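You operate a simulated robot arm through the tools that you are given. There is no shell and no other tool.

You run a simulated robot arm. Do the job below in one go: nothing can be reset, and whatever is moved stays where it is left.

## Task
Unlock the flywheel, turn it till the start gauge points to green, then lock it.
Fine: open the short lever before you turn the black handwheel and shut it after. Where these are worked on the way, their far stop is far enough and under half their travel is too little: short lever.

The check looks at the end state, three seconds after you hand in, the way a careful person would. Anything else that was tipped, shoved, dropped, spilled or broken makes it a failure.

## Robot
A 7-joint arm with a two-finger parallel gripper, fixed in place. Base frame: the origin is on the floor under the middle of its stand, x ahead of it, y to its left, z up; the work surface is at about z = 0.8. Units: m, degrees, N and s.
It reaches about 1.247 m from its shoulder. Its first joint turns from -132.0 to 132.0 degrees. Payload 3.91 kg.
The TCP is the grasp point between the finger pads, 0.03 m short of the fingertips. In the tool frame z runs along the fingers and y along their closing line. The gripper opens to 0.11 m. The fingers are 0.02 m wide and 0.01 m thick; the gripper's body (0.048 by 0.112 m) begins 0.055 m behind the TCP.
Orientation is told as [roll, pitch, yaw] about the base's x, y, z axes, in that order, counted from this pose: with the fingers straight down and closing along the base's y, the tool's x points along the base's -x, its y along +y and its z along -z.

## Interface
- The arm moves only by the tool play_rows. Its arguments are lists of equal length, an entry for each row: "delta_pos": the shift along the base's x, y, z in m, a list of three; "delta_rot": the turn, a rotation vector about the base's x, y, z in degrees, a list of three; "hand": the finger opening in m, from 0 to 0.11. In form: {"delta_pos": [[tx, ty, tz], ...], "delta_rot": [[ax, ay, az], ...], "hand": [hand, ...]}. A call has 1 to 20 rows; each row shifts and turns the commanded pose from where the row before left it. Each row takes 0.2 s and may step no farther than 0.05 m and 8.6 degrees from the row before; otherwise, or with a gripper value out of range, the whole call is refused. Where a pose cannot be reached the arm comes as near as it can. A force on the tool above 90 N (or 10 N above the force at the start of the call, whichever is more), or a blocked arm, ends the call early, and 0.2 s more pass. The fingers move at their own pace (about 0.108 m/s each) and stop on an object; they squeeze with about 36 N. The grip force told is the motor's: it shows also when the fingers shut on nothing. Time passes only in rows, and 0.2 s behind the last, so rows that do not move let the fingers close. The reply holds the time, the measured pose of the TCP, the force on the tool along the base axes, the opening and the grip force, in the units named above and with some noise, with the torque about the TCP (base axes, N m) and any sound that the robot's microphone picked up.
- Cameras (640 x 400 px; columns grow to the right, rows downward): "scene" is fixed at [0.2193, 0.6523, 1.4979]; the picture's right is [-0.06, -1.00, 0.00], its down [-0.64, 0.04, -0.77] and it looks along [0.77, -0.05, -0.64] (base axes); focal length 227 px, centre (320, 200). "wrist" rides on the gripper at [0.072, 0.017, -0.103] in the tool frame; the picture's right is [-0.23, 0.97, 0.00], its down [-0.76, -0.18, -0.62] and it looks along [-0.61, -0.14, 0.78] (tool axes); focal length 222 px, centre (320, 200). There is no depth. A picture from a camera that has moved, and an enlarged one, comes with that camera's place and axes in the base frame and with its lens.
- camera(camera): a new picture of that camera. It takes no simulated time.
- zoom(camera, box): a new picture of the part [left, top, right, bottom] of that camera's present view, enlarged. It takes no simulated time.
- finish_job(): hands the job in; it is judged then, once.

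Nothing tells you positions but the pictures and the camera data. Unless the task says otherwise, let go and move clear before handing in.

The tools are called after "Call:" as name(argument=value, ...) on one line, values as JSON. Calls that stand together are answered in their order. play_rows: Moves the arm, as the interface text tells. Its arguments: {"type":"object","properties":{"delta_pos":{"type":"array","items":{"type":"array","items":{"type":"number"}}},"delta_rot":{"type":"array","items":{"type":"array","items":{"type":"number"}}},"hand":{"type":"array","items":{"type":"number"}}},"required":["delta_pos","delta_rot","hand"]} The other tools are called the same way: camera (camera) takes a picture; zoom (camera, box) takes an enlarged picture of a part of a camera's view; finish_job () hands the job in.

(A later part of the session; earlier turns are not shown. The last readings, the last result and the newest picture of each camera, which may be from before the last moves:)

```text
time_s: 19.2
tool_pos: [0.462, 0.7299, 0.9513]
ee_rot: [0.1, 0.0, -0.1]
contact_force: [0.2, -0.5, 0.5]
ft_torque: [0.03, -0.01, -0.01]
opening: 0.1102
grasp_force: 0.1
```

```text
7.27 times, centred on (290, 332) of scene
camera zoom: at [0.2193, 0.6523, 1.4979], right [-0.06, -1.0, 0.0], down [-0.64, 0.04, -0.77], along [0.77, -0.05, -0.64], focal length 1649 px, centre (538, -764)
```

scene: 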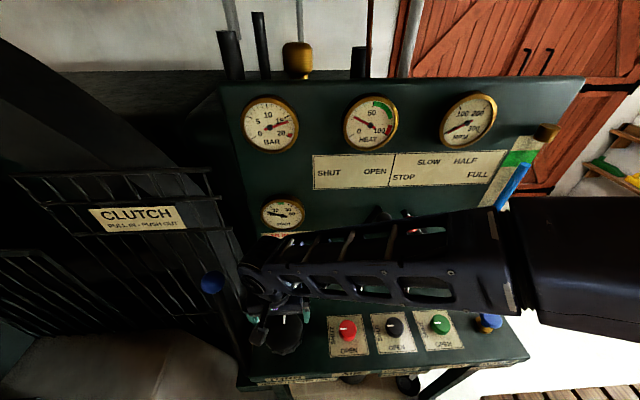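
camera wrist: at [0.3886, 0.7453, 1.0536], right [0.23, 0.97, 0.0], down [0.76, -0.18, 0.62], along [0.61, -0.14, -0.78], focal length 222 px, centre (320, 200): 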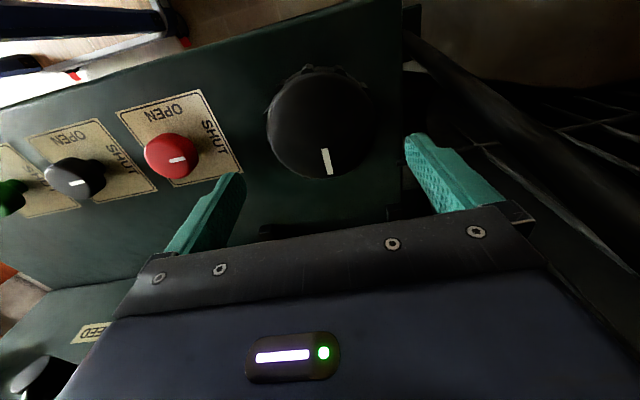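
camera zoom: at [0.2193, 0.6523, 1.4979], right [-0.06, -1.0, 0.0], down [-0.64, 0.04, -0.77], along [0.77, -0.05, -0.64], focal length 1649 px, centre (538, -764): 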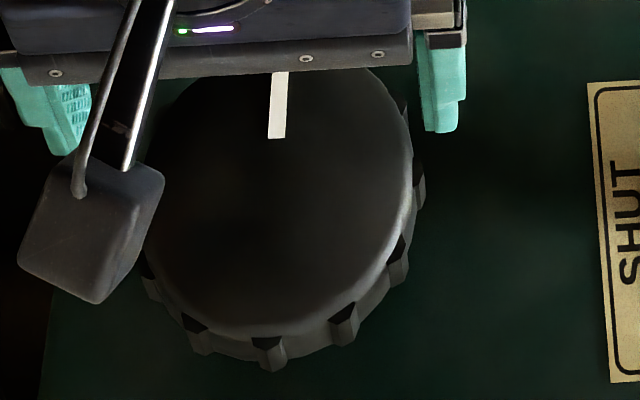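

The lobes stand out to about r=0.053 and the flutes lie at 15° + 30k, so a yaw of +45° puts the fingers in opposite flutes with about 4 mm clearance. I'll rotate to +45° above the wheel, centre at about (0.4685, 0.729), and recheck.

Call:
play_rows(delta_pos=[[0.006, -0.001, 0], [0, 0, 0], [0, 0, 0], [0, 0, 0], [0, 0, -0.01], [0, 0, -0.01]], delta_rot=[[0, 0, 7.5], [0, 0, 7.5], [0, 0, 7.5], [0, 0, 7.5], [0, 0, 7.5], [0, 0, 7.5]], hand=[0.11, 0.11, 0.11, 0.11, 0.11, 0.11])

Call:
camera(camera="wrist")

Call:
camera(camera="scene")

```text
time_s: 20.6
tool_pos: [0.4685, 0.7274, 0.9305]
ee_rot: [0.0, 0.0, 45.0]
contact_force: [-0.6, -0.3, -0.5]
ft_torque: [0.02, -0.01, -0.01]
opening: 0.11
grasp_force: 0.0
```

```text
taken
camera wrist: at [0.4053, 0.6882, 1.0334], right [-0.53, 0.85, 0.0], down [0.66, 0.41, 0.62], along [0.53, 0.33, -0.78], focal length 222 px, centre (320, 200)
```

wrist: 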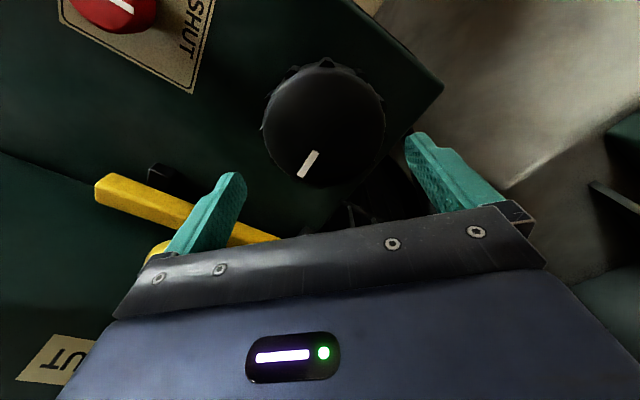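

```text
taken
```

scene: 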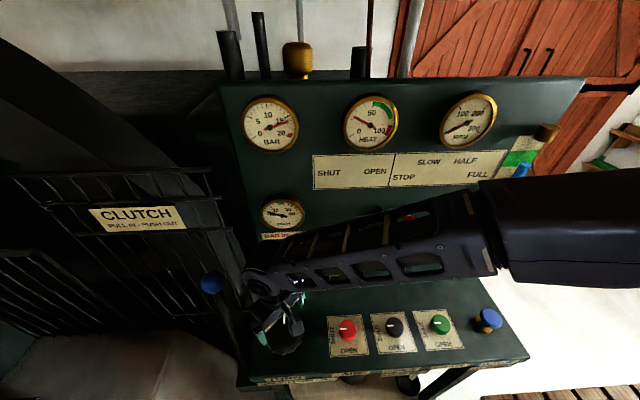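

Call:
zoom(camera="wrist", box=[240, 50, 400, 200])

Call:
zoom(camera="scene", box=[240, 260, 330, 360])

Call:
zoom(camera="scene", box=[240, 180, 330, 240])

```text
2.67 times, centred on (320, 125) of wrist
camera zoom: at [0.4053, 0.6882, 1.0334], right [-0.53, 0.85, 0.0], down [0.66, 0.41, 0.62], along [0.53, 0.33, -0.78], focal length 592 px, centre (320, 400)
```

zoom: 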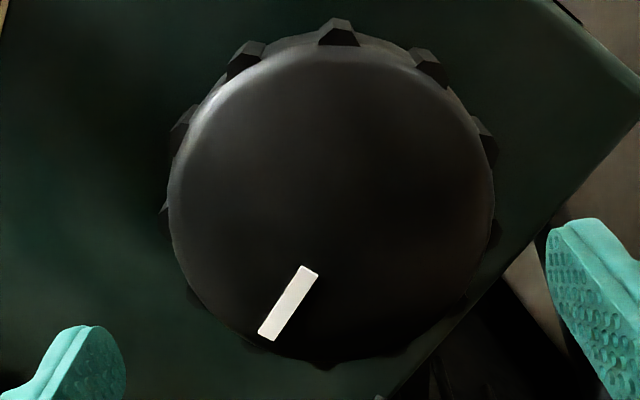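

```text
4.00 times, centred on (285, 310) of scene
camera zoom: at [0.2193, 0.6523, 1.4979], right [-0.06, -1.0, 0.0], down [-0.64, 0.04, -0.77], along [0.77, -0.05, -0.64], focal length 907 px, centre (460, -240)
```

zoom: 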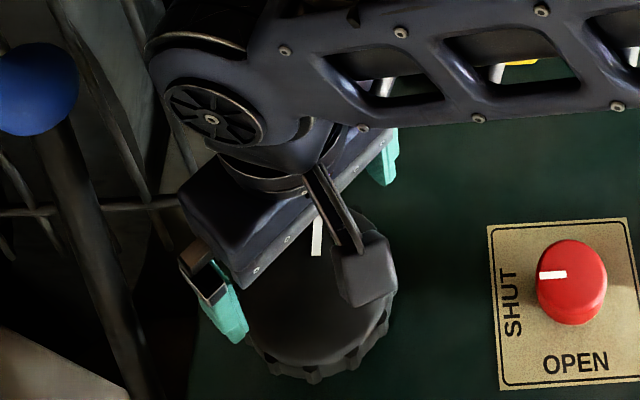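

```text
6.67 times, centred on (285, 210) of scene
camera zoom: at [0.2193, 0.6523, 1.4979], right [-0.06, -1.0, 0.0], down [-0.64, 0.04, -0.77], along [0.77, -0.05, -0.64], focal length 1512 px, centre (553, 133)
```

zoom: 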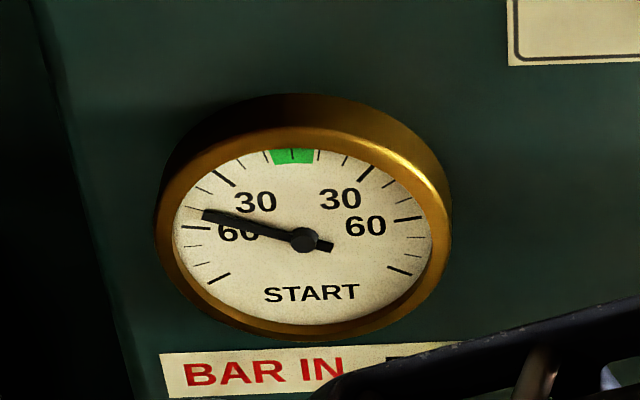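

Comparing the disc's apparent size across views puts the wheel's top nearer z≈0.86 with r≈0.048 and its centre at about (0.4635, 0.730). I'll shift onto that centre, descend partway and recheck the finger clearance.

Call:
play_rows(delta_pos=[[-0.0047, 0.0029, 0], [0, 0, -0.015], [0, 0, -0.015]], delta_rot=[[0, 0, 0], [0, 0, 0], [0, 0, 0]], hand=[0.11, 0.11, 0.11])

Call:
camera(camera="wrist")

Call:
zoom(camera="scene", box=[240, 270, 330, 360])

```text
time_s: 21.4
tool_pos: [0.4648, 0.7324, 0.9003]
ee_rot: [0.0, 0.1, 45.0]
contact_force: [-0.6, 0.0, 0.8]
ft_torque: [-0.02, 0.01, 0.01]
opening: 0.1101
grasp_force: 0.0
```

```text
taken
camera wrist: at [0.4017, 0.6916, 1.0033], right [-0.53, 0.85, 0.0], down [0.66, 0.41, 0.62], along [0.53, 0.33, -0.78], focal length 222 px, centre (320, 200)
```

wrist: 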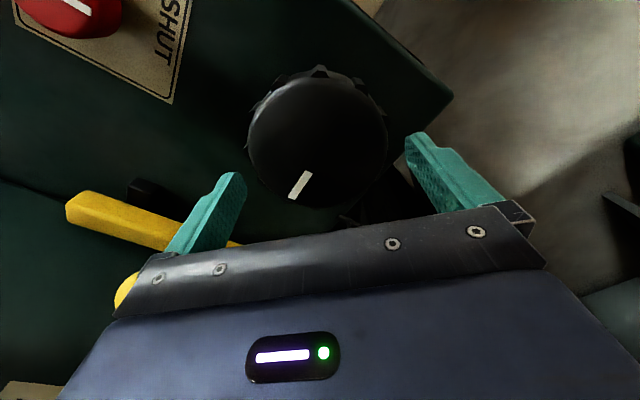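

```text
4.44 times, centred on (285, 315) of scene
camera zoom: at [0.2193, 0.6523, 1.4979], right [-0.06, -1.0, 0.0], down [-0.64, 0.04, -0.77], along [0.77, -0.05, -0.64], focal length 1008 px, centre (476, -311)
```

zoom: 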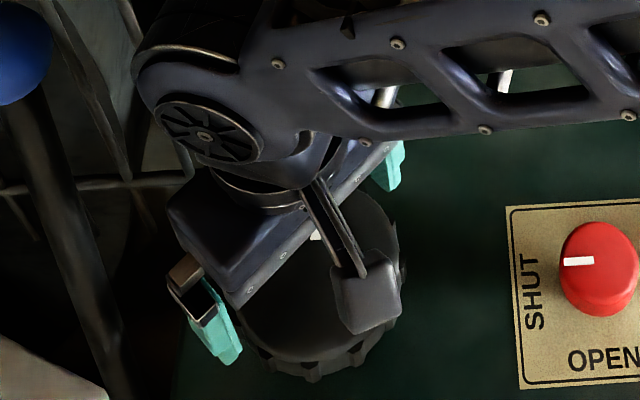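

The wheel is now centred between the fingers to within about 1–2 mm. I'll descend in small steps so the fingers pass into the flutes.

Call:
play_rows(delta_pos=[[-0.0007, 0.0007, -0.006], [0, 0, -0.006], [0, 0, -0.006]], delta_rot=[[0, 0, 0], [0, 0, 0], [0, 0, 0]], hand=[0.11, 0.11, 0.11])

Call:
camera(camera="wrist")

```text
time_s: 22.2
tool_pos: [0.463, 0.7321, 0.8832]
ee_rot: [0.1, 0.0, 45.1]
contact_force: [0.3, 0.1, 0.0]
ft_torque: [0.02, 0.01, 0.01]
opening: 0.11
grasp_force: 0.1
```

```text
taken
camera wrist: at [0.4005, 0.6926, 0.9864], right [-0.53, 0.85, 0.0], down [0.66, 0.41, 0.62], along [0.53, 0.33, -0.78], focal length 222 px, centre (320, 200)
```

wrist: 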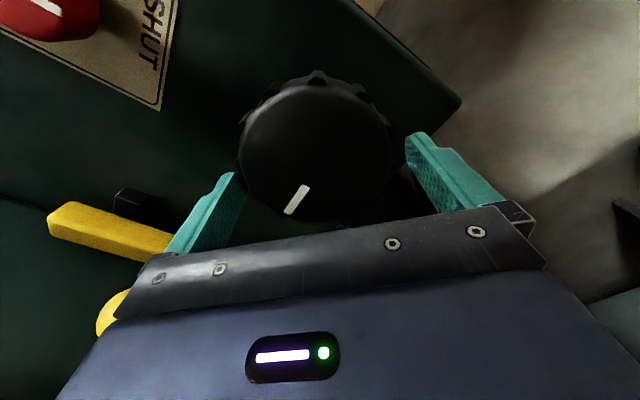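

Call:
zoom(camera="wrist", box=[200, 60, 440, 240])

Call:
zoom(camera="scene", box=[250, 290, 320, 360])

```text
2.22 times, centred on (320, 150) of wrist
camera zoom: at [0.4005, 0.6926, 0.9864], right [-0.53, 0.85, 0.0], down [0.66, 0.41, 0.62], along [0.53, 0.33, -0.78], focal length 494 px, centre (320, 311)
```

zoom: 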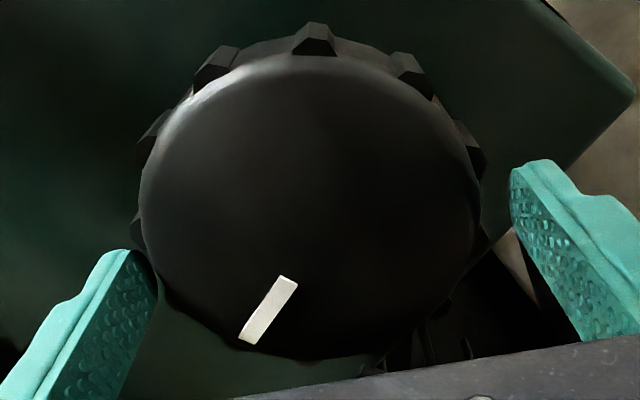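

```text
5.71 times, centred on (285, 325) of scene
camera zoom: at [0.2193, 0.6523, 1.4979], right [-0.06, -1.0, 0.0], down [-0.64, 0.04, -0.77], along [0.77, -0.05, -0.64], focal length 1296 px, centre (520, -514)
```

zoom: 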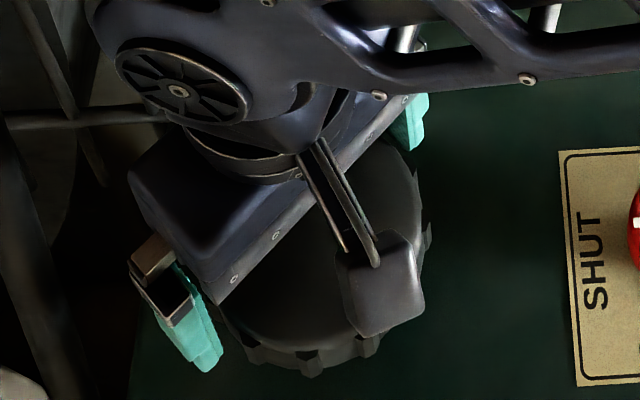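

The left finger is about 2 mm closer to the wheel than the right. I'll re-centre by that amount and lower a few millimetres at a time while watching for contact.

Call:
play_rows(delta_pos=[[0.0014, -0.0014, 0], [0, 0, -0.004], [0, 0, -0.004]], delta_rot=[[0, 0, 0], [0, 0, 0], [0, 0, 0]], hand=[0.11, 0.11, 0.11])

Call:
zoom(camera="wrist", box=[200, 60, 440, 240])

```text
time_s: 23.0
tool_pos: [0.4653, 0.7304, 0.8741]
ee_rot: [-0.1, 0.0, 45.0]
contact_force: [-0.5, -0.1, 1.0]
ft_torque: [0.02, -0.01, 0.03]
opening: 0.11
grasp_force: 0.1
```

```text
2.22 times, centred on (320, 150) of wrist
camera zoom: at [0.401, 0.691, 0.9776], right [-0.53, 0.85, 0.0], down [0.66, 0.41, 0.62], along [0.53, 0.33, -0.78], focal length 494 px, centre (320, 311)
```

zoom: 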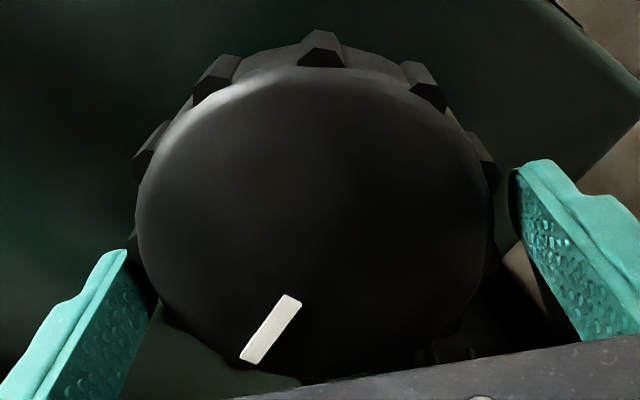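

No contact yet with the tips at about 0.844, below the wheel's top. I'll lower another ~10 mm in small steps.

Call:
play_rows(delta_pos=[[0, 0, -0.003], [0, 0, -0.003], [0, 0, -0.003]], delta_rot=[[0, 0, 0], [0, 0, 0], [0, 0, 0]], hand=[0.11, 0.11, 0.11])

Call:
zoom(camera="wrist", box=[200, 60, 440, 240])

Call:
zoom(camera="scene", box=[250, 290, 320, 360])

```text
time_s: 23.8
tool_pos: [0.4654, 0.7293, 0.8651]
ee_rot: [-0.1, 0.1, 45.0]
contact_force: [0.4, 0.0, -0.6]
ft_torque: [-0.01, 0.0, 0.0]
opening: 0.11
grasp_force: 0.0
```

```text
2.22 times, centred on (320, 150) of wrist
camera zoom: at [0.4012, 0.6903, 0.9685], right [-0.53, 0.85, 0.0], down [0.66, 0.41, 0.62], along [0.53, 0.33, -0.78], focal length 494 px, centre (320, 311)
```

zoom: 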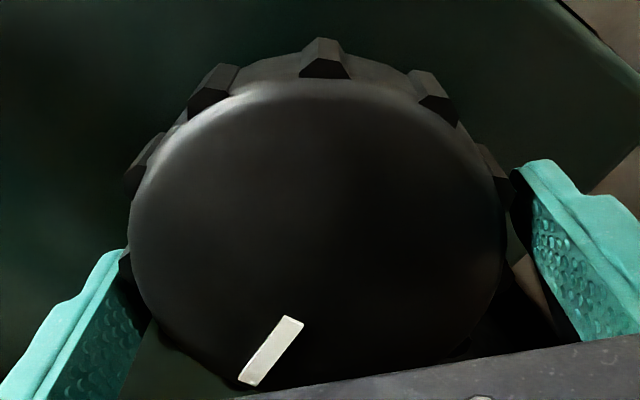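

```text
5.71 times, centred on (285, 325) of scene
camera zoom: at [0.2193, 0.6523, 1.4979], right [-0.06, -1.0, 0.0], down [-0.64, 0.04, -0.77], along [0.77, -0.05, -0.64], focal length 1296 px, centre (520, -514)
```

zoom: 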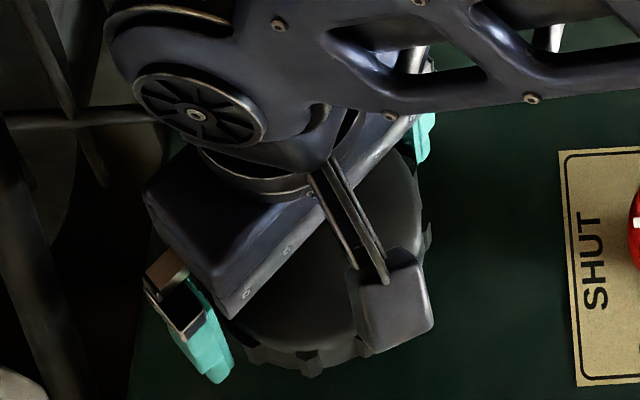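

Still no contact with the tips well below the rim. I'll go 5 mm lower and close the fingers on the wheel.

Call:
play_rows(delta_pos=[[0, 0, -0.003], [0, 0, -0.002], [0, 0, 0], [0, 0, 0], [0, 0, 0]], delta_rot=[[0, 0, 0], [0, 0, 0], [0, 0, 0], [0, 0, 0], [0, 0, 0]], hand=[0.11, 0.11, 0.1, 0.09, 0.085])

Call:
zoom(camera="wrist", box=[200, 60, 440, 240])

Call:
zoom(camera="scene", box=[240, 180, 330, 240])

```text
time_s: 25.0
tool_pos: [0.4652, 0.7298, 0.8604]
ee_rot: [0.0, 0.1, 45.0]
contact_force: [7.8, -13.0, 2.0]
ft_torque: [-0.87, -0.24, 0.03]
opening: 0.0984
grasp_force: 44.8
```

```text
2.22 times, centred on (320, 150) of wrist
camera zoom: at [0.4018, 0.6902, 0.9636], right [-0.53, 0.85, 0.0], down [0.66, 0.41, 0.62], along [0.53, 0.33, -0.78], focal length 494 px, centre (320, 311)
```

zoom: 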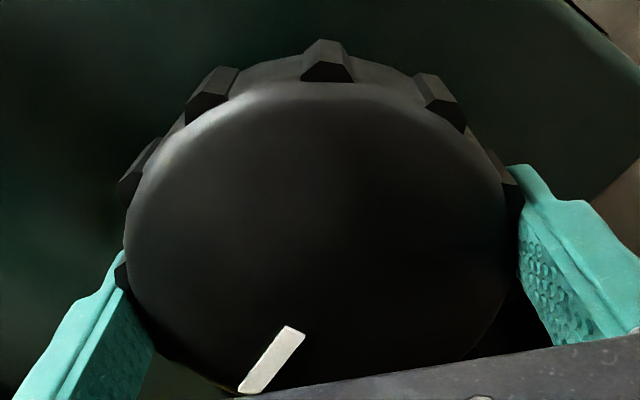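

```text
6.67 times, centred on (285, 210) of scene
camera zoom: at [0.2193, 0.6523, 1.4979], right [-0.06, -1.0, 0.0], down [-0.64, 0.04, -0.77], along [0.77, -0.05, -0.64], focal length 1512 px, centre (553, 133)
```

zoom: 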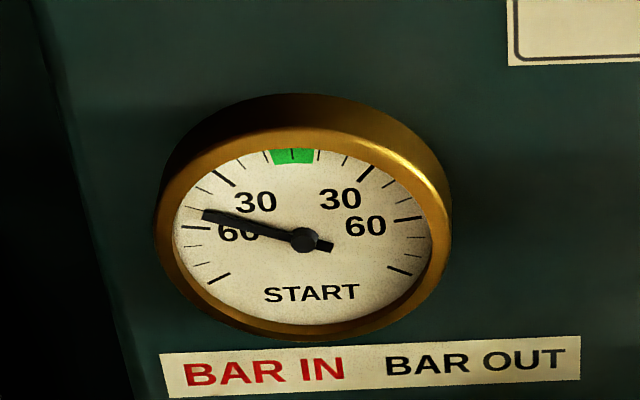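

The wheel is gripped (opening 0.098) and the gauge hasn't changed. I'll try a small clockwise turn of 15° and see which way the START needle goes.

Call:
play_rows(delta_pos=[[0.0008, -0.001, 0], [0, 0, 0], [0, 0, 0]], delta_rot=[[0, 0, -4], [0, 0, -5], [0, 0, -6]], hand=[0.085, 0.085, 0.085])

Call:
zoom(camera="wrist", box=[200, 60, 440, 240])

Call:
zoom(camera="scene", box=[240, 180, 330, 240])

```text
time_s: 25.8
tool_pos: [0.4659, 0.7306, 0.8605]
ee_rot: [-0.1, 0.0, 30.0]
contact_force: [8.3, -8.2, 1.0]
ft_torque: [-0.3, -0.15, 0.84]
opening: 0.0992
grasp_force: 44.7
```

```text
2.22 times, centred on (320, 150) of wrist
camera zoom: at [0.3941, 0.7079, 0.9635], right [-0.29, 0.96, 0.0], down [0.75, 0.23, 0.62], along [0.6, 0.18, -0.78], focal length 494 px, centre (320, 311)
```

zoom: 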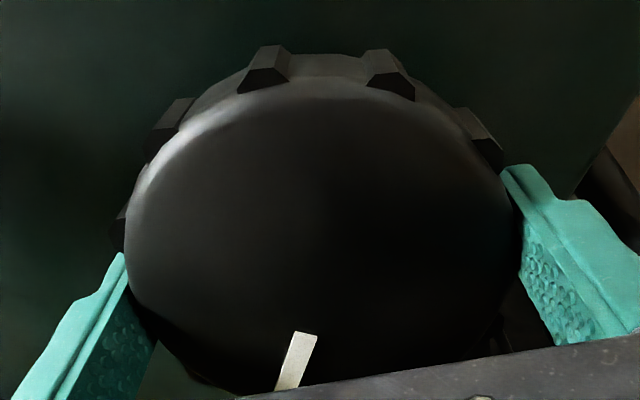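

```text
6.67 times, centred on (285, 210) of scene
camera zoom: at [0.2193, 0.6523, 1.4979], right [-0.06, -1.0, 0.0], down [-0.64, 0.04, -0.77], along [0.77, -0.05, -0.64], focal length 1512 px, centre (553, 133)
```

zoom: 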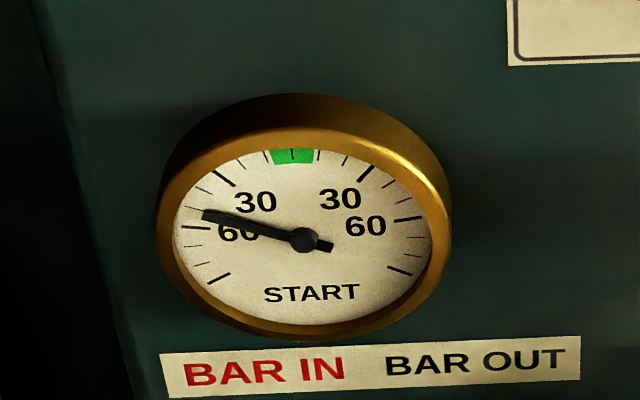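

The mark hasn't moved (still at about −1.5°): the fingers slipped at roughly 0.8 N·m, so clockwise seems to be blocked or stiff. I'll try the other direction and watch whether the mark and needle move.

Call:
play_rows(delta_pos=[[0, 0, 0], [0, 0, 0], [0, 0, 0], [0, 0, 0]], delta_rot=[[0, 0, 4], [0, 0, 5], [0, 0, 6], [0, 0, 6]], hand=[0.07, 0.07, 0.07, 0.07])

Call:
zoom(camera="wrist", box=[200, 60, 440, 240])

Call:
zoom(camera="scene", box=[240, 180, 330, 240])

```text
time_s: 26.8
tool_pos: [0.4665, 0.7306, 0.8601]
ee_rot: [0.1, 0.0, 51.1]
contact_force: [10.5, 5.2, 1.5]
ft_torque: [-0.34, 0.37, 0.0]
opening: 0.0993
grasp_force: 45.8
```

```text
2.22 times, centred on (320, 150) of wrist
camera zoom: at [0.4065, 0.6835, 0.9634], right [-0.62, 0.79, 0.0], down [0.62, 0.48, 0.62], along [0.49, 0.38, -0.78], focal length 494 px, centre (320, 311)
```

zoom: 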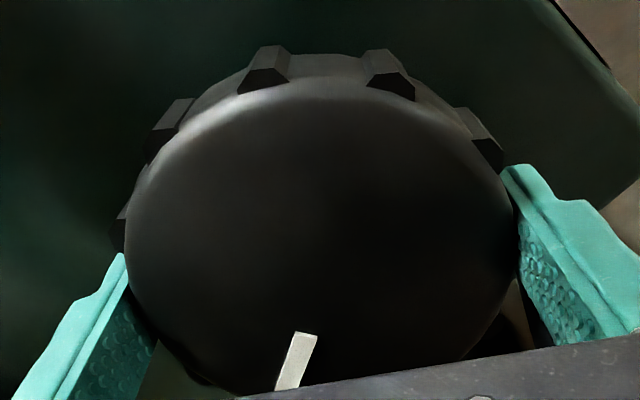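

```text
6.67 times, centred on (285, 210) of scene
camera zoom: at [0.2193, 0.6523, 1.4979], right [-0.06, -1.0, 0.0], down [-0.64, 0.04, -0.77], along [0.77, -0.05, -0.64], focal length 1512 px, centre (553, 133)
```

zoom: 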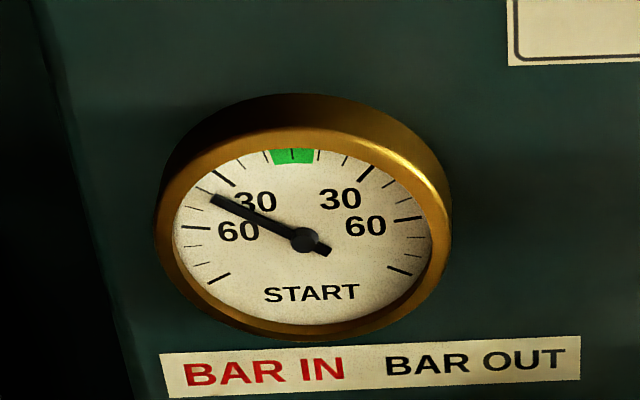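

Counter-clockwise works: the wheel turns freely with the hand and the START needle moved from about −53 to −42 for 21° of turn. I'll keep turning counter-clockwise in modest steps and watch the gauge so as not to overshoot.

Call:
play_rows(delta_pos=[[0, 0, 0], [0, 0, 0], [0, 0, 0], [0, 0, 0]], delta_rot=[[0, 0, 6], [0, 0, 6], [0, 0, 6], [0, 0, 6]], hand=[0.07, 0.07, 0.07, 0.07])

Call:
zoom(camera="wrist", box=[200, 60, 440, 240])

Call:
zoom(camera="scene", box=[240, 180, 330, 240])

Call:
camera(camera="scene")

```text
time_s: 27.8
tool_pos: [0.4654, 0.7306, 0.8606]
ee_rot: [0.0, 0.0, 75.1]
contact_force: [3.0, 2.2, 1.3]
ft_torque: [0.91, 0.07, -0.04]
opening: 0.0989
grasp_force: 44.8
```

```text
2.22 times, centred on (320, 150) of wrist
camera zoom: at [0.4301, 0.6638, 0.9635], right [-0.88, 0.47, 0.0], down [0.37, 0.69, 0.62], along [0.29, 0.55, -0.78], focal length 494 px, centre (320, 311)
```

zoom: 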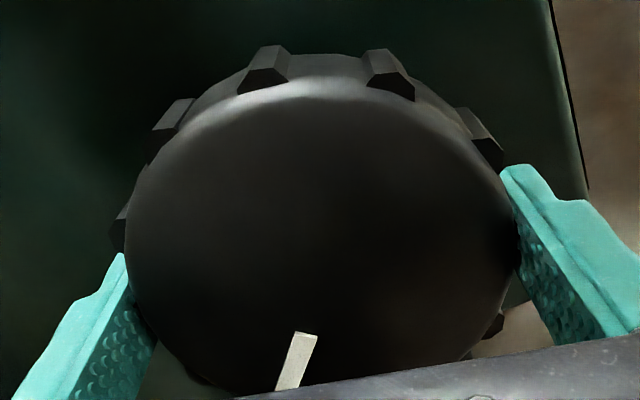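

```text
6.67 times, centred on (285, 210) of scene
camera zoom: at [0.2193, 0.6523, 1.4979], right [-0.06, -1.0, 0.0], down [-0.64, 0.04, -0.77], along [0.77, -0.05, -0.64], focal length 1512 px, centre (553, 133)
```

zoom: 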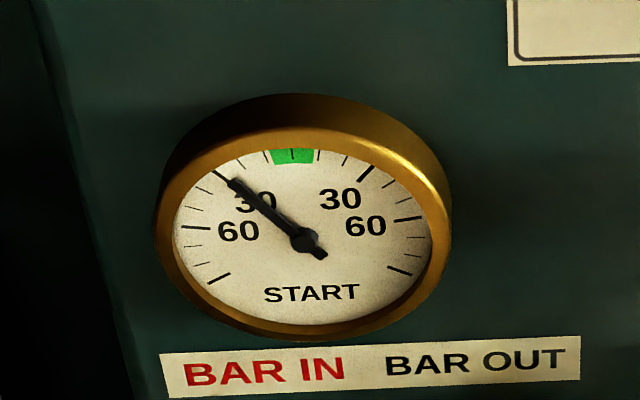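

```text
taken
```

scene: 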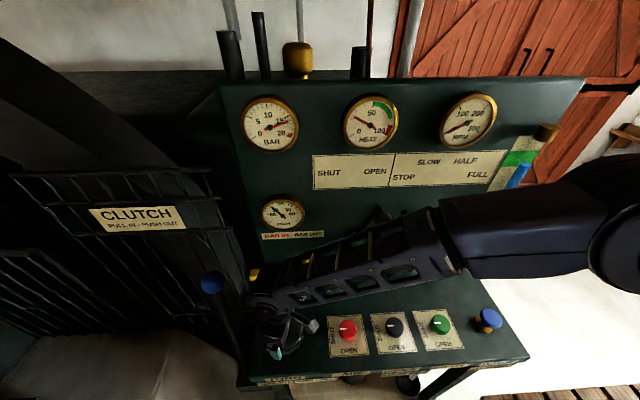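

The needle is now at about −30 after 45° of turn, so roughly 60° more is needed. I'll continue another 24° with this grip.

Call:
play_rows(delta_pos=[[0, 0, 0], [0, 0, 0], [0, 0, 0], [0, 0, 0]], delta_rot=[[0, 0, 6], [0, 0, 6], [0, 0, 6], [0, 0, 6]], hand=[0.07, 0.07, 0.07, 0.07])

Call:
zoom(camera="wrist", box=[200, 60, 440, 240])

Call:
zoom(camera="scene", box=[240, 180, 330, 240])

Call:
camera(camera="scene")

```text
time_s: 28.8
tool_pos: [0.466, 0.7295, 0.8608]
ee_rot: [0.0, -0.1, 99.0]
contact_force: [6.7, 9.3, 3.7]
ft_torque: [-0.24, 0.89, -0.01]
opening: 0.0991
grasp_force: 44.8
```

```text
2.22 times, centred on (320, 150) of wrist
camera zoom: at [0.4597, 0.6552, 0.9634], right [-1.0, 0.07, 0.0], down [0.05, 0.78, 0.62], along [0.04, 0.62, -0.78], focal length 494 px, centre (320, 311)
```

zoom: 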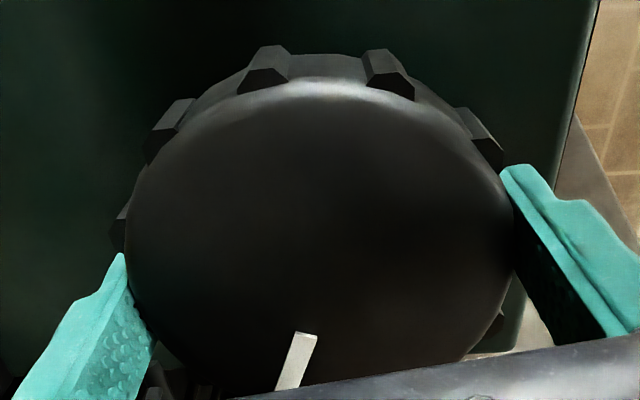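

```text
6.67 times, centred on (285, 210) of scene
camera zoom: at [0.2193, 0.6523, 1.4979], right [-0.06, -1.0, 0.0], down [-0.64, 0.04, -0.77], along [0.77, -0.05, -0.64], focal length 1512 px, centre (553, 133)
```

zoom: 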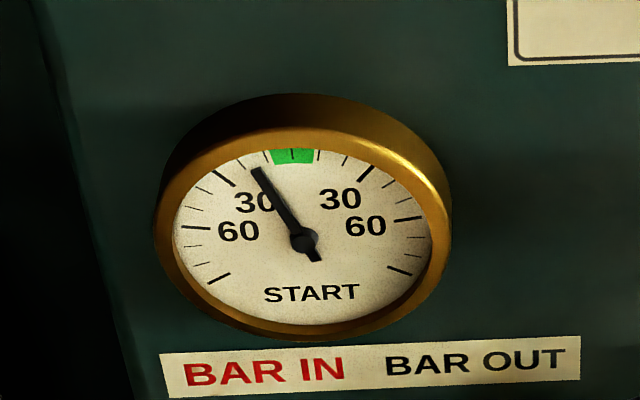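

```text
taken
```

scene: 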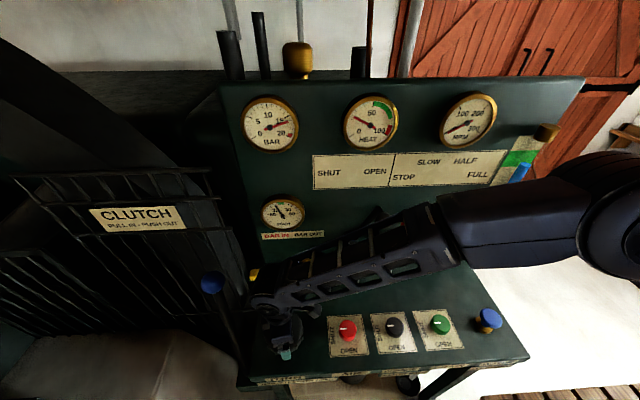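

The needle is at about −18 and the hand still follows well at yaw 99°. I'll turn 18° more and check.

Call:
play_rows(delta_pos=[[0, 0, 0], [0, 0, 0], [0, 0, 0]], delta_rot=[[0, 0, 6], [0, 0, 6], [0, 0, 6]], hand=[0.07, 0.07, 0.07])

Call:
zoom(camera="wrist", box=[200, 60, 440, 240])

Call:
zoom(camera="scene", box=[240, 180, 330, 240])

```text
time_s: 29.6
tool_pos: [0.4652, 0.7301, 0.8613]
ee_rot: [0.0, 0.0, 117.1]
contact_force: [0.5, 6.5, -1.9]
ft_torque: [0.34, 0.13, -0.06]
opening: 0.0989
grasp_force: 45.1
```

```text
2.22 times, centred on (320, 150) of wrist
camera zoom: at [0.4829, 0.6572, 0.9634], right [-0.97, -0.24, 0.0], down [-0.19, 0.76, 0.62], along [-0.15, 0.6, -0.78], focal length 494 px, centre (320, 311)
```

zoom: 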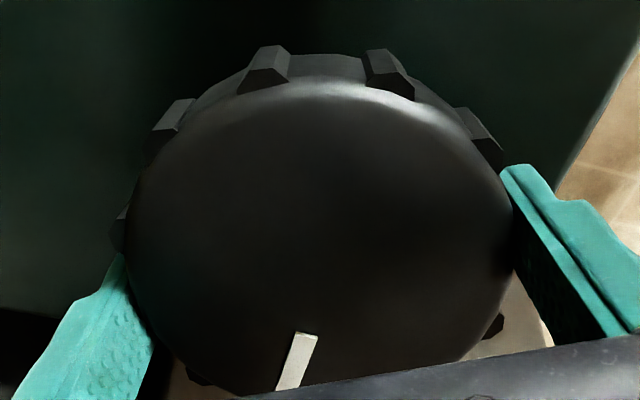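

```text
6.67 times, centred on (285, 210) of scene
camera zoom: at [0.2193, 0.6523, 1.4979], right [-0.06, -1.0, 0.0], down [-0.64, 0.04, -0.77], along [0.77, -0.05, -0.64], focal length 1512 px, centre (553, 133)
```

zoom: 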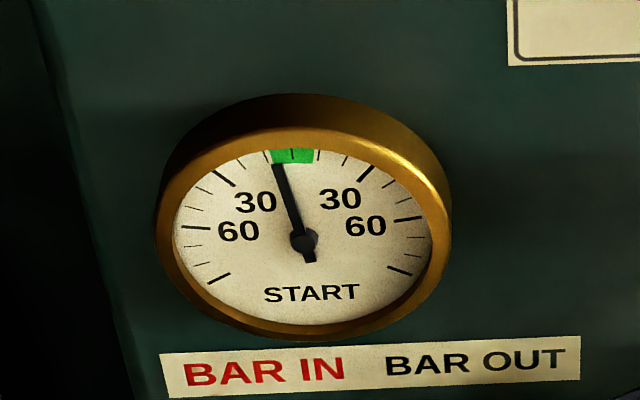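

The needle has just reached the left edge of the green. About 13–14° more of wheel should bring it to the middle.

Call:
play_rows(delta_pos=[[0, 0, 0], [0, 0, 0], [0, 0, 0]], delta_rot=[[0, 0, 5], [0, 0, 5], [0, 0, 3]], hand=[0.07, 0.07, 0.07])

Call:
zoom(camera="scene", box=[255, 185, 315, 225])

Call:
camera(camera="scene")

```text
time_s: 30.4
tool_pos: [0.4647, 0.73, 0.8596]
ee_rot: [0.0, 0.1, 130.1]
contact_force: [-3.2, 10.0, -8.0]
ft_torque: [1.23, 0.31, -0.01]
opening: 0.0992
grasp_force: 45.0
```

```text
10.00 times, centred on (285, 205) of scene
camera zoom: at [0.2193, 0.6523, 1.4979], right [-0.06, -1.0, 0.0], down [-0.64, 0.04, -0.77], along [0.77, -0.05, -0.64], focal length 2267 px, centre (670, 150)
```

zoom: 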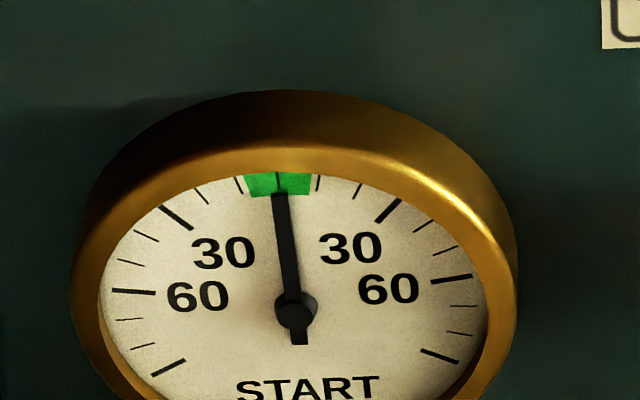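

```text
taken
```

scene: 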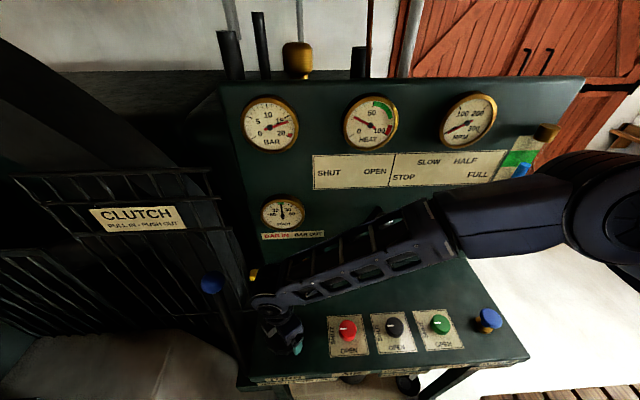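

The needle is right in the middle of the green. I'll open the fingers, wait, and lift straight up, then verify the gauge stays.

Call:
play_rows(delta_pos=[[0, 0, 0], [0, 0, 0], [0, 0, 0.01], [0, 0, 0.02], [0, 0, 0.03], [0, 0, 0.04]], delta_rot=[[0, 0, 0], [0, 0, 0], [0, 0, 0], [0, 0, 0], [0, 0, 0], [0, 0, 0]], hand=[0.11, 0.11, 0.11, 0.11, 0.11, 0.11])

Call:
zoom(camera="scene", box=[255, 185, 315, 225])

Call:
camera(camera="wrist")

Call:
camera(camera="scene")

```text
time_s: 31.8
tool_pos: [0.4654, 0.7294, 0.9608]
ee_rot: [0.0, 0.0, 130.0]
contact_force: [0.2, -0.8, 0.2]
ft_torque: [-0.02, -0.01, 0.03]
opening: 0.1103
grasp_force: 0.1
```

```text
10.00 times, centred on (285, 205) of scene
camera zoom: at [0.2193, 0.6523, 1.4979], right [-0.06, -1.0, 0.0], down [-0.64, 0.04, -0.77], along [0.77, -0.05, -0.64], focal length 2267 px, centre (670, 150)
```

zoom: 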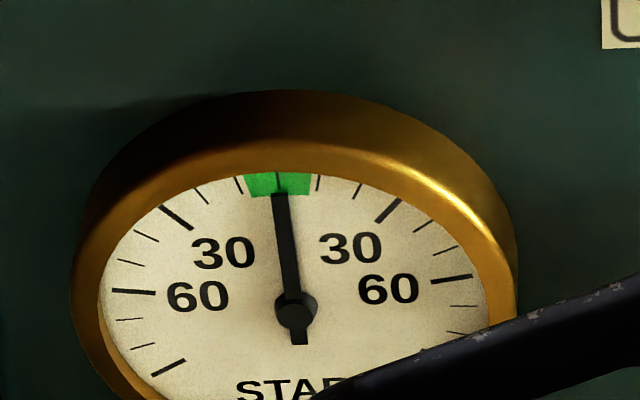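

```text
taken
camera wrist: at [0.4985, 0.6619, 1.0644], right [-0.89, -0.45, 0.0], down [-0.35, 0.7, 0.62], along [-0.28, 0.56, -0.78], focal length 222 px, centre (320, 200)
```

wrist: 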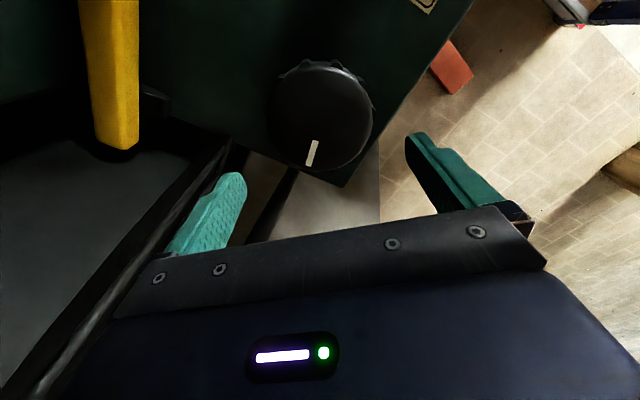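

```text
taken
```

scene: 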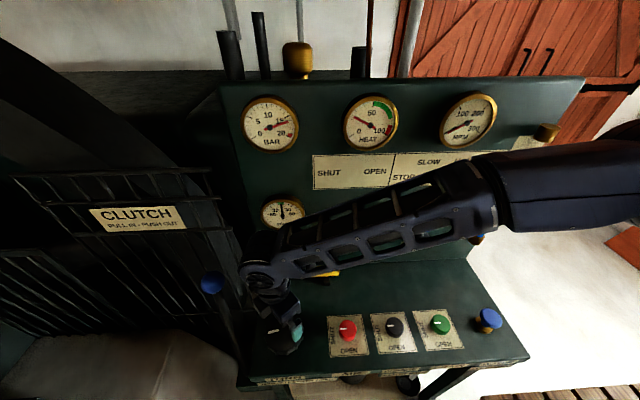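

The gauge holds in the green after release. Next is shutting the black lever: I'll rise, unwind the hand's yaw back to 0 and move toward the lever.

Call:
play_rows(delta_pos=[[0, 0, 0.02], [0, 0, 0.02], [0, -0.01, 0.02], [0, -0.012, 0.015], [0, -0.012, 0.01], [0, -0.012, 0.01], [0, -0.012, 0.01], [0, -0.012, 0.01], [0, -0.012, 0.01], [0, -0.012, 0.01], [0, -0.012, 0.01], [0, -0.012, 0.01], [0, -0.012, 0.005], [0, -0.012, 0], [0, -0.012, 0], [0, -0.012, 0]], delta_rot=[[0, 0, -8.125], [0, 0, -8.125], [0, 0, -8.125], [0, 0, -8.125], [0, 0, -8.125], [0, 0, -8.125], [0, 0, -8.125], [0, 0, -8.125], [0, 0, -8.125], [0, 0, -8.125], [0, 0, -8.125], [0, 0, -8.125], [0, 0, -8.125], [0, 0, -8.125], [0, 0, -8.125], [0, 0, -8.125]], hand=[0.11, 0.1, 0.1, 0.1, 0.1, 0.1, 0.1, 0.1, 0.1, 0.08, 0.06, 0.06, 0.06, 0.06, 0.06, 0.06])

Call:
camera(camera="wrist")

Call:
camera(camera="scene")

```text
time_s: 35.2
tool_pos: [0.4646, 0.5636, 1.1219]
ee_rot: [0.0, 0.0, 0.0]
contact_force: [-0.5, 1.0, -0.8]
ft_torque: [-0.02, -0.01, 0.01]
opening: 0.06
grasp_force: 0.1
```

```text
taken
camera wrist: at [0.393, 0.58, 1.2237], right [0.23, 0.97, 0.0], down [0.76, -0.18, 0.62], along [0.61, -0.14, -0.78], focal length 222 px, centre (320, 200)
```

wrist: 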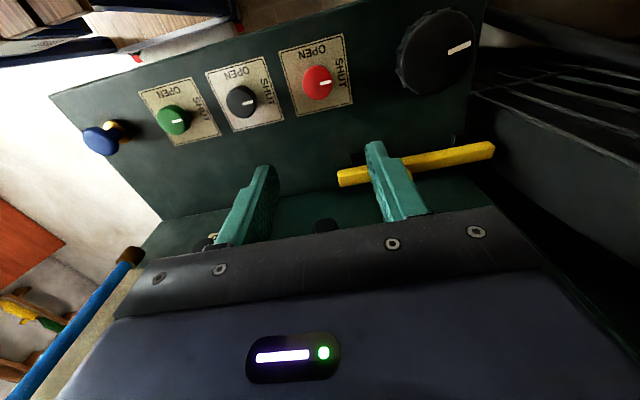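

```text
taken
```

scene: 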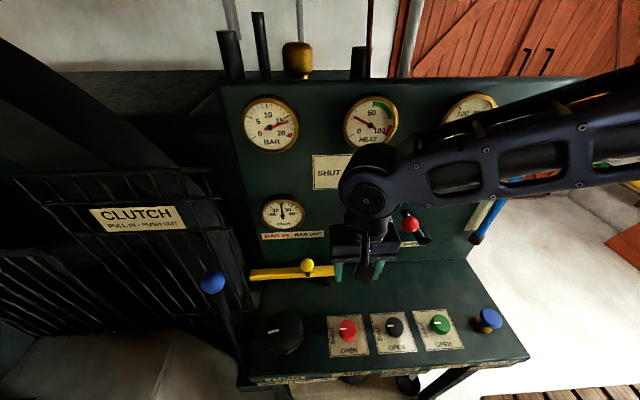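

All looks well: bar out, gauge green, hand upright. Now I'll pitch the fingers forward and move to a standoff in front of the open lever's ball.

Call:
play_rows(delta_pos=[[0, -0.007, 0], [0, -0.01, 0], [0.005, -0.01, 0], [0.01, -0.01, 0], [0.01, -0.01, 0], [0.01, -0.01, 0], [0.01, -0.01, 0], [0.01, -0.01, 0], [0.01, -0.01, -0.005], [0.01, -0.01, -0.005]], delta_rot=[[0, -7.5, 0], [0, -7.5, 0], [0, -7.5, 0], [0, -7.5, 0], [0, -7.5, 0], [0, -7.5, 0], [0, -7.5, 0], [0, -7.5, 0], [0, -7.5, 0], [0, -7.5, 0]], hand=[0.058, 0.058, 0.058, 0.058, 0.058, 0.058, 0.058, 0.058, 0.058, 0.058])

Call:
camera(camera="wrist")

Call:
zoom(camera="scene", box=[310, 150, 470, 250])

```text
time_s: 37.4
tool_pos: [0.5408, 0.4665, 1.1107]
ee_rot: [-0.2, -75.1, 0.2]
contact_force: [-0.1, 0.3, 1.2]
ft_torque: [0.01, 0.04, 0.03]
opening: 0.0581
grasp_force: 0.0
```

```text
taken
camera wrist: at [0.4219, 0.4833, 1.0675], right [0.06, 0.97, 0.22], down [-0.41, -0.18, 0.9], along [0.91, -0.14, 0.39], focal length 222 px, centre (320, 200)
```

wrist: 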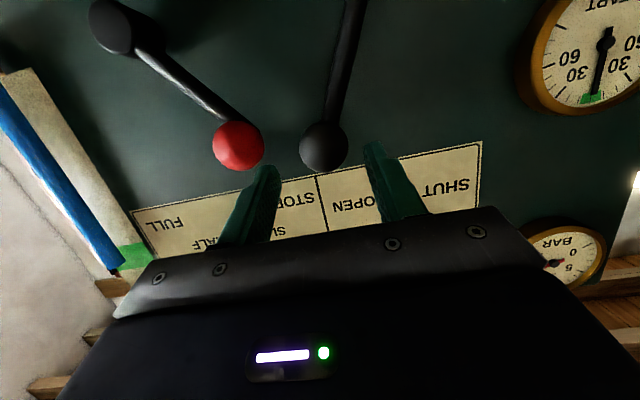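

```text
4.00 times, centred on (390, 200) of scene
camera zoom: at [0.2193, 0.6523, 1.4979], right [-0.06, -1.0, 0.0], down [-0.64, 0.04, -0.77], along [0.77, -0.05, -0.64], focal length 907 px, centre (40, 200)
```

zoom: 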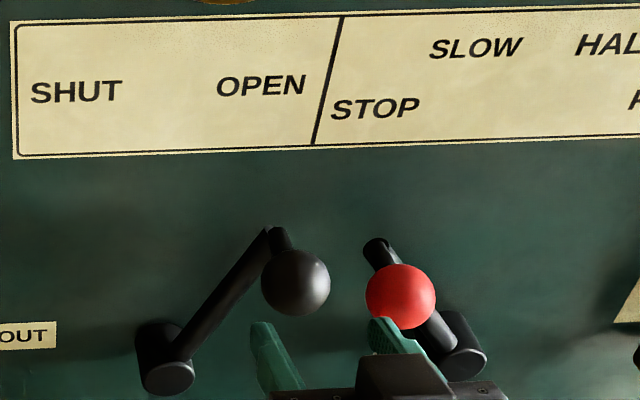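

The fingers straddle the open lever's ball, with about 1 cm to the red ball. I'll advance along the tool axis and close on the black ball.

Call:
play_rows(delta_pos=[[0.023, 0.001, -0.0062], [0.023, 0, -0.0062], [0.023, 0, -0.0062], [0, 0, 0], [0, 0, 0], [0, 0, 0]], delta_rot=[[0, 0, 0], [0, 0, 0], [0, 0, 0], [0, 0, 0], [0, 0, 0], [0, 0, 0]], hand=[0.058, 0.058, 0.058, 0.045, 0.035, 0.035])

Call:
camera(camera="wrist")

```text
time_s: 38.8
tool_pos: [0.6107, 0.4682, 1.0908]
ee_rot: [-0.2, -75.0, 0.2]
contact_force: [1.4, 9.0, 1.3]
ft_torque: [0.11, 0.11, 0.06]
opening: 0.0409
grasp_force: 45.2
```

```text
taken
camera wrist: at [0.4912, 0.4845, 1.0472], right [0.06, 0.97, 0.22], down [-0.4, -0.18, 0.9], along [0.91, -0.14, 0.38], focal length 222 px, centre (320, 200)
```

wrist: 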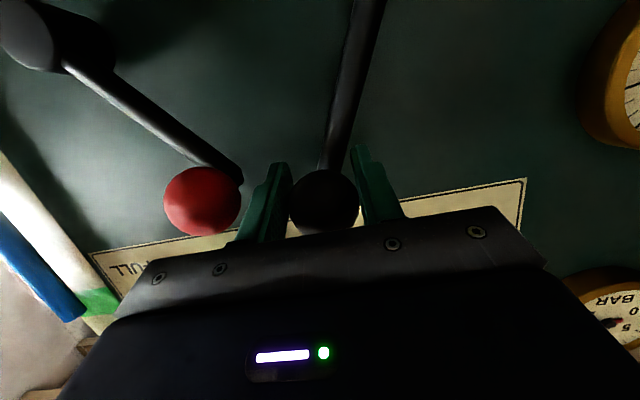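

The ball is held. I'll swing the lever back along the arc toward SHUT.

Call:
play_rows(delta_pos=[[0, 0.0097, 0.0054], [0, 0.0102, 0.0045], [0, 0.0104, 0.0036], [0, 0.0108, 0.0026], [0, 0.0109, 0.0018], [0, 0.0111, 0.0008], [0, 0.0111, -0.0002], [0, 0.011, -0.0012], [0, 0.0108, -0.0021], [0, 0.0107, -0.0031]], delta_rot=[[0, 0, 0], [0, 0, 0], [0, 0, 0], [0, 0, 0], [0, 0, 0], [0, 0, 0], [0, 0, 0], [0, 0, 0], [0, 0, 0], [0, 0, 0]], hand=[0.035, 0.035, 0.035, 0.035, 0.035, 0.035, 0.035, 0.035, 0.035, 0.035])

Call:
camera(camera="wrist")

```text
time_s: 41.0
tool_pos: [0.6079, 0.5753, 1.1051]
ee_rot: [-0.2, -75.0, 0.2]
contact_force: [15.1, -2.0, -0.5]
ft_torque: [-0.3, -0.38, -0.08]
opening: 0.0414
grasp_force: 45.3
```

```text
taken
camera wrist: at [0.4902, 0.5904, 1.0602], right [0.06, 0.97, 0.22], down [-0.4, -0.18, 0.9], along [0.91, -0.14, 0.38], focal length 222 px, centre (320, 200)
```

wrist: 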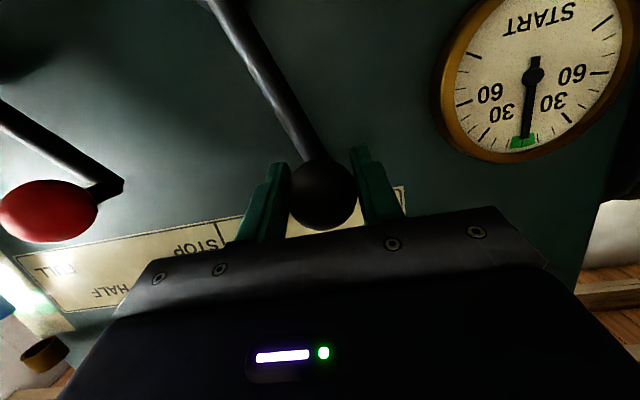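

The lever is almost back to SHUT and the gauge still reads green. I'll finish the last few degrees to its stop.

Call:
play_rows(delta_pos=[[0, 0.0103, -0.0039], [0, 0.0061, -0.0028], [0, 0.004, -0.002]], delta_rot=[[0, 0, 0], [0, 0, 0], [0, 0, 0]], hand=[0.035, 0.035, 0.035])

Call:
camera(camera="wrist")

```text
time_s: 41.8
tool_pos: [0.608, 0.5926, 1.0977]
ee_rot: [-0.2, -75.1, 0.0]
contact_force: [-24.7, -51.3, 15.2]
ft_torque: [-0.14, -0.19, -0.35]
opening: 0.0412
grasp_force: 44.9
```

```text
taken
camera wrist: at [0.4895, 0.6086, 1.0531], right [0.06, 0.97, 0.22], down [-0.41, -0.18, 0.9], along [0.91, -0.14, 0.39], focal length 222 px, centre (320, 200)
```

wrist: 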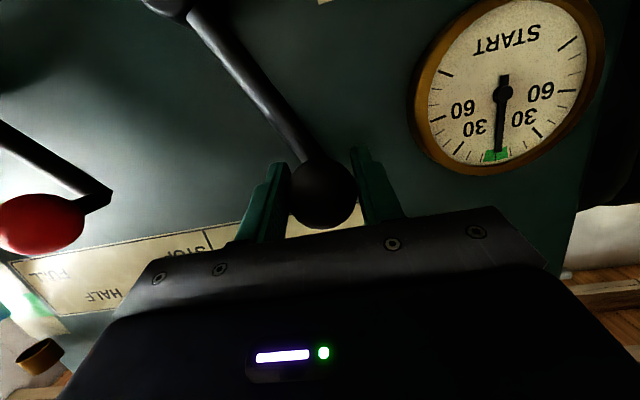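

The lever is firmly at its SHUT stop. I'll release and back straight out.

Call:
play_rows(delta_pos=[[0, -0.001, 0], [0, 0, 0], [-0.03, 0, 0.008], [-0.03, 0, 0.008], [-0.035, 0, 0.009]], delta_rot=[[0, 0, 0], [0, 0, 0], [0, 0, 0], [0, 0, 0], [0, 0, 0]], hand=[0.07, 0.07, 0.07, 0.07, 0.07])

Call:
camera(camera="wrist")

Call:
camera(camera="scene")

```text
time_s: 43.0
tool_pos: [0.5144, 0.5928, 1.1196]
ee_rot: [-0.4, -75.0, 0.4]
contact_force: [0.3, 0.1, -0.8]
ft_torque: [0.02, 0.03, 0.03]
opening: 0.07
grasp_force: 0.1
```

```text
taken
camera wrist: at [0.3956, 0.6094, 1.0774], right [0.06, 0.97, 0.22], down [-0.41, -0.18, 0.9], along [0.91, -0.14, 0.38], focal length 222 px, centre (320, 200)
```

wrist: 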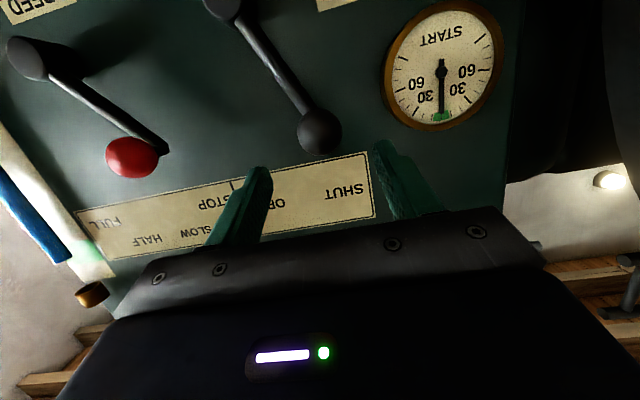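

```text
taken
```

scene: 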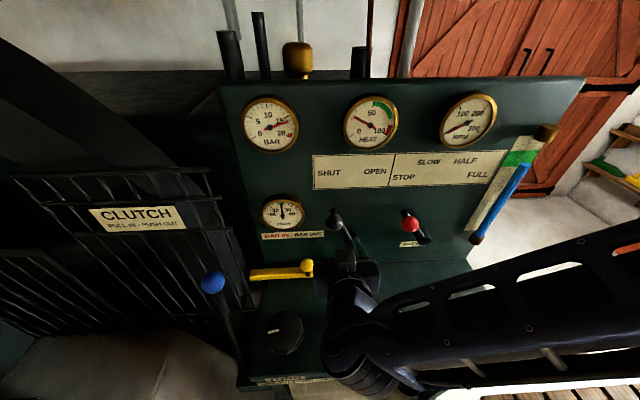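

The lever is SHUT and the gauge is green. Last is the lock: I'll move to the standoff in front of the yellow bar's knob at about (0.625, 0.665, 0.907).

Call:
play_rows(delta_pos=[[-0.02, 0.01, 0], [0, 0.015, -0.02], [0, 0.016, -0.025], [0.005, 0.016, -0.03], [0.012, 0.015, -0.03], [0.01, 0, -0.01]], delta_rot=[[0, 6, 0], [0, 6, 0], [0, 6, 0], [0, 6, 0], [0, 6, 0], [0, 0, 0]], hand=[0.08, 0.085, 0.085, 0.085, 0.085, 0.085])

Call:
camera(camera="wrist")

Call:
camera(camera="scene")

```text
time_s: 44.4
tool_pos: [0.5218, 0.6643, 1.0049]
ee_rot: [-0.1, -45.1, 0.1]
contact_force: [-0.1, -0.1, 0.2]
ft_torque: [0.02, -0.01, -0.01]
opening: 0.0852
grasp_force: 0.1
```

```text
taken
camera wrist: at [0.3973, 0.6806, 1.0268], right [0.16, 0.97, 0.16], down [0.1, -0.18, 0.98], along [0.98, -0.14, -0.12], focal length 222 px, centre (320, 200)
```

wrist: 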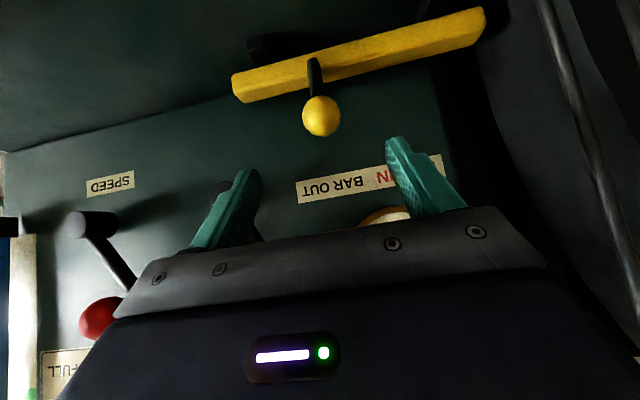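

```text
taken
```

scene: 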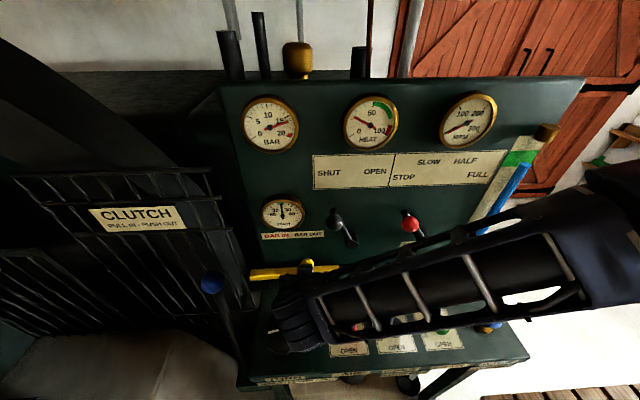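

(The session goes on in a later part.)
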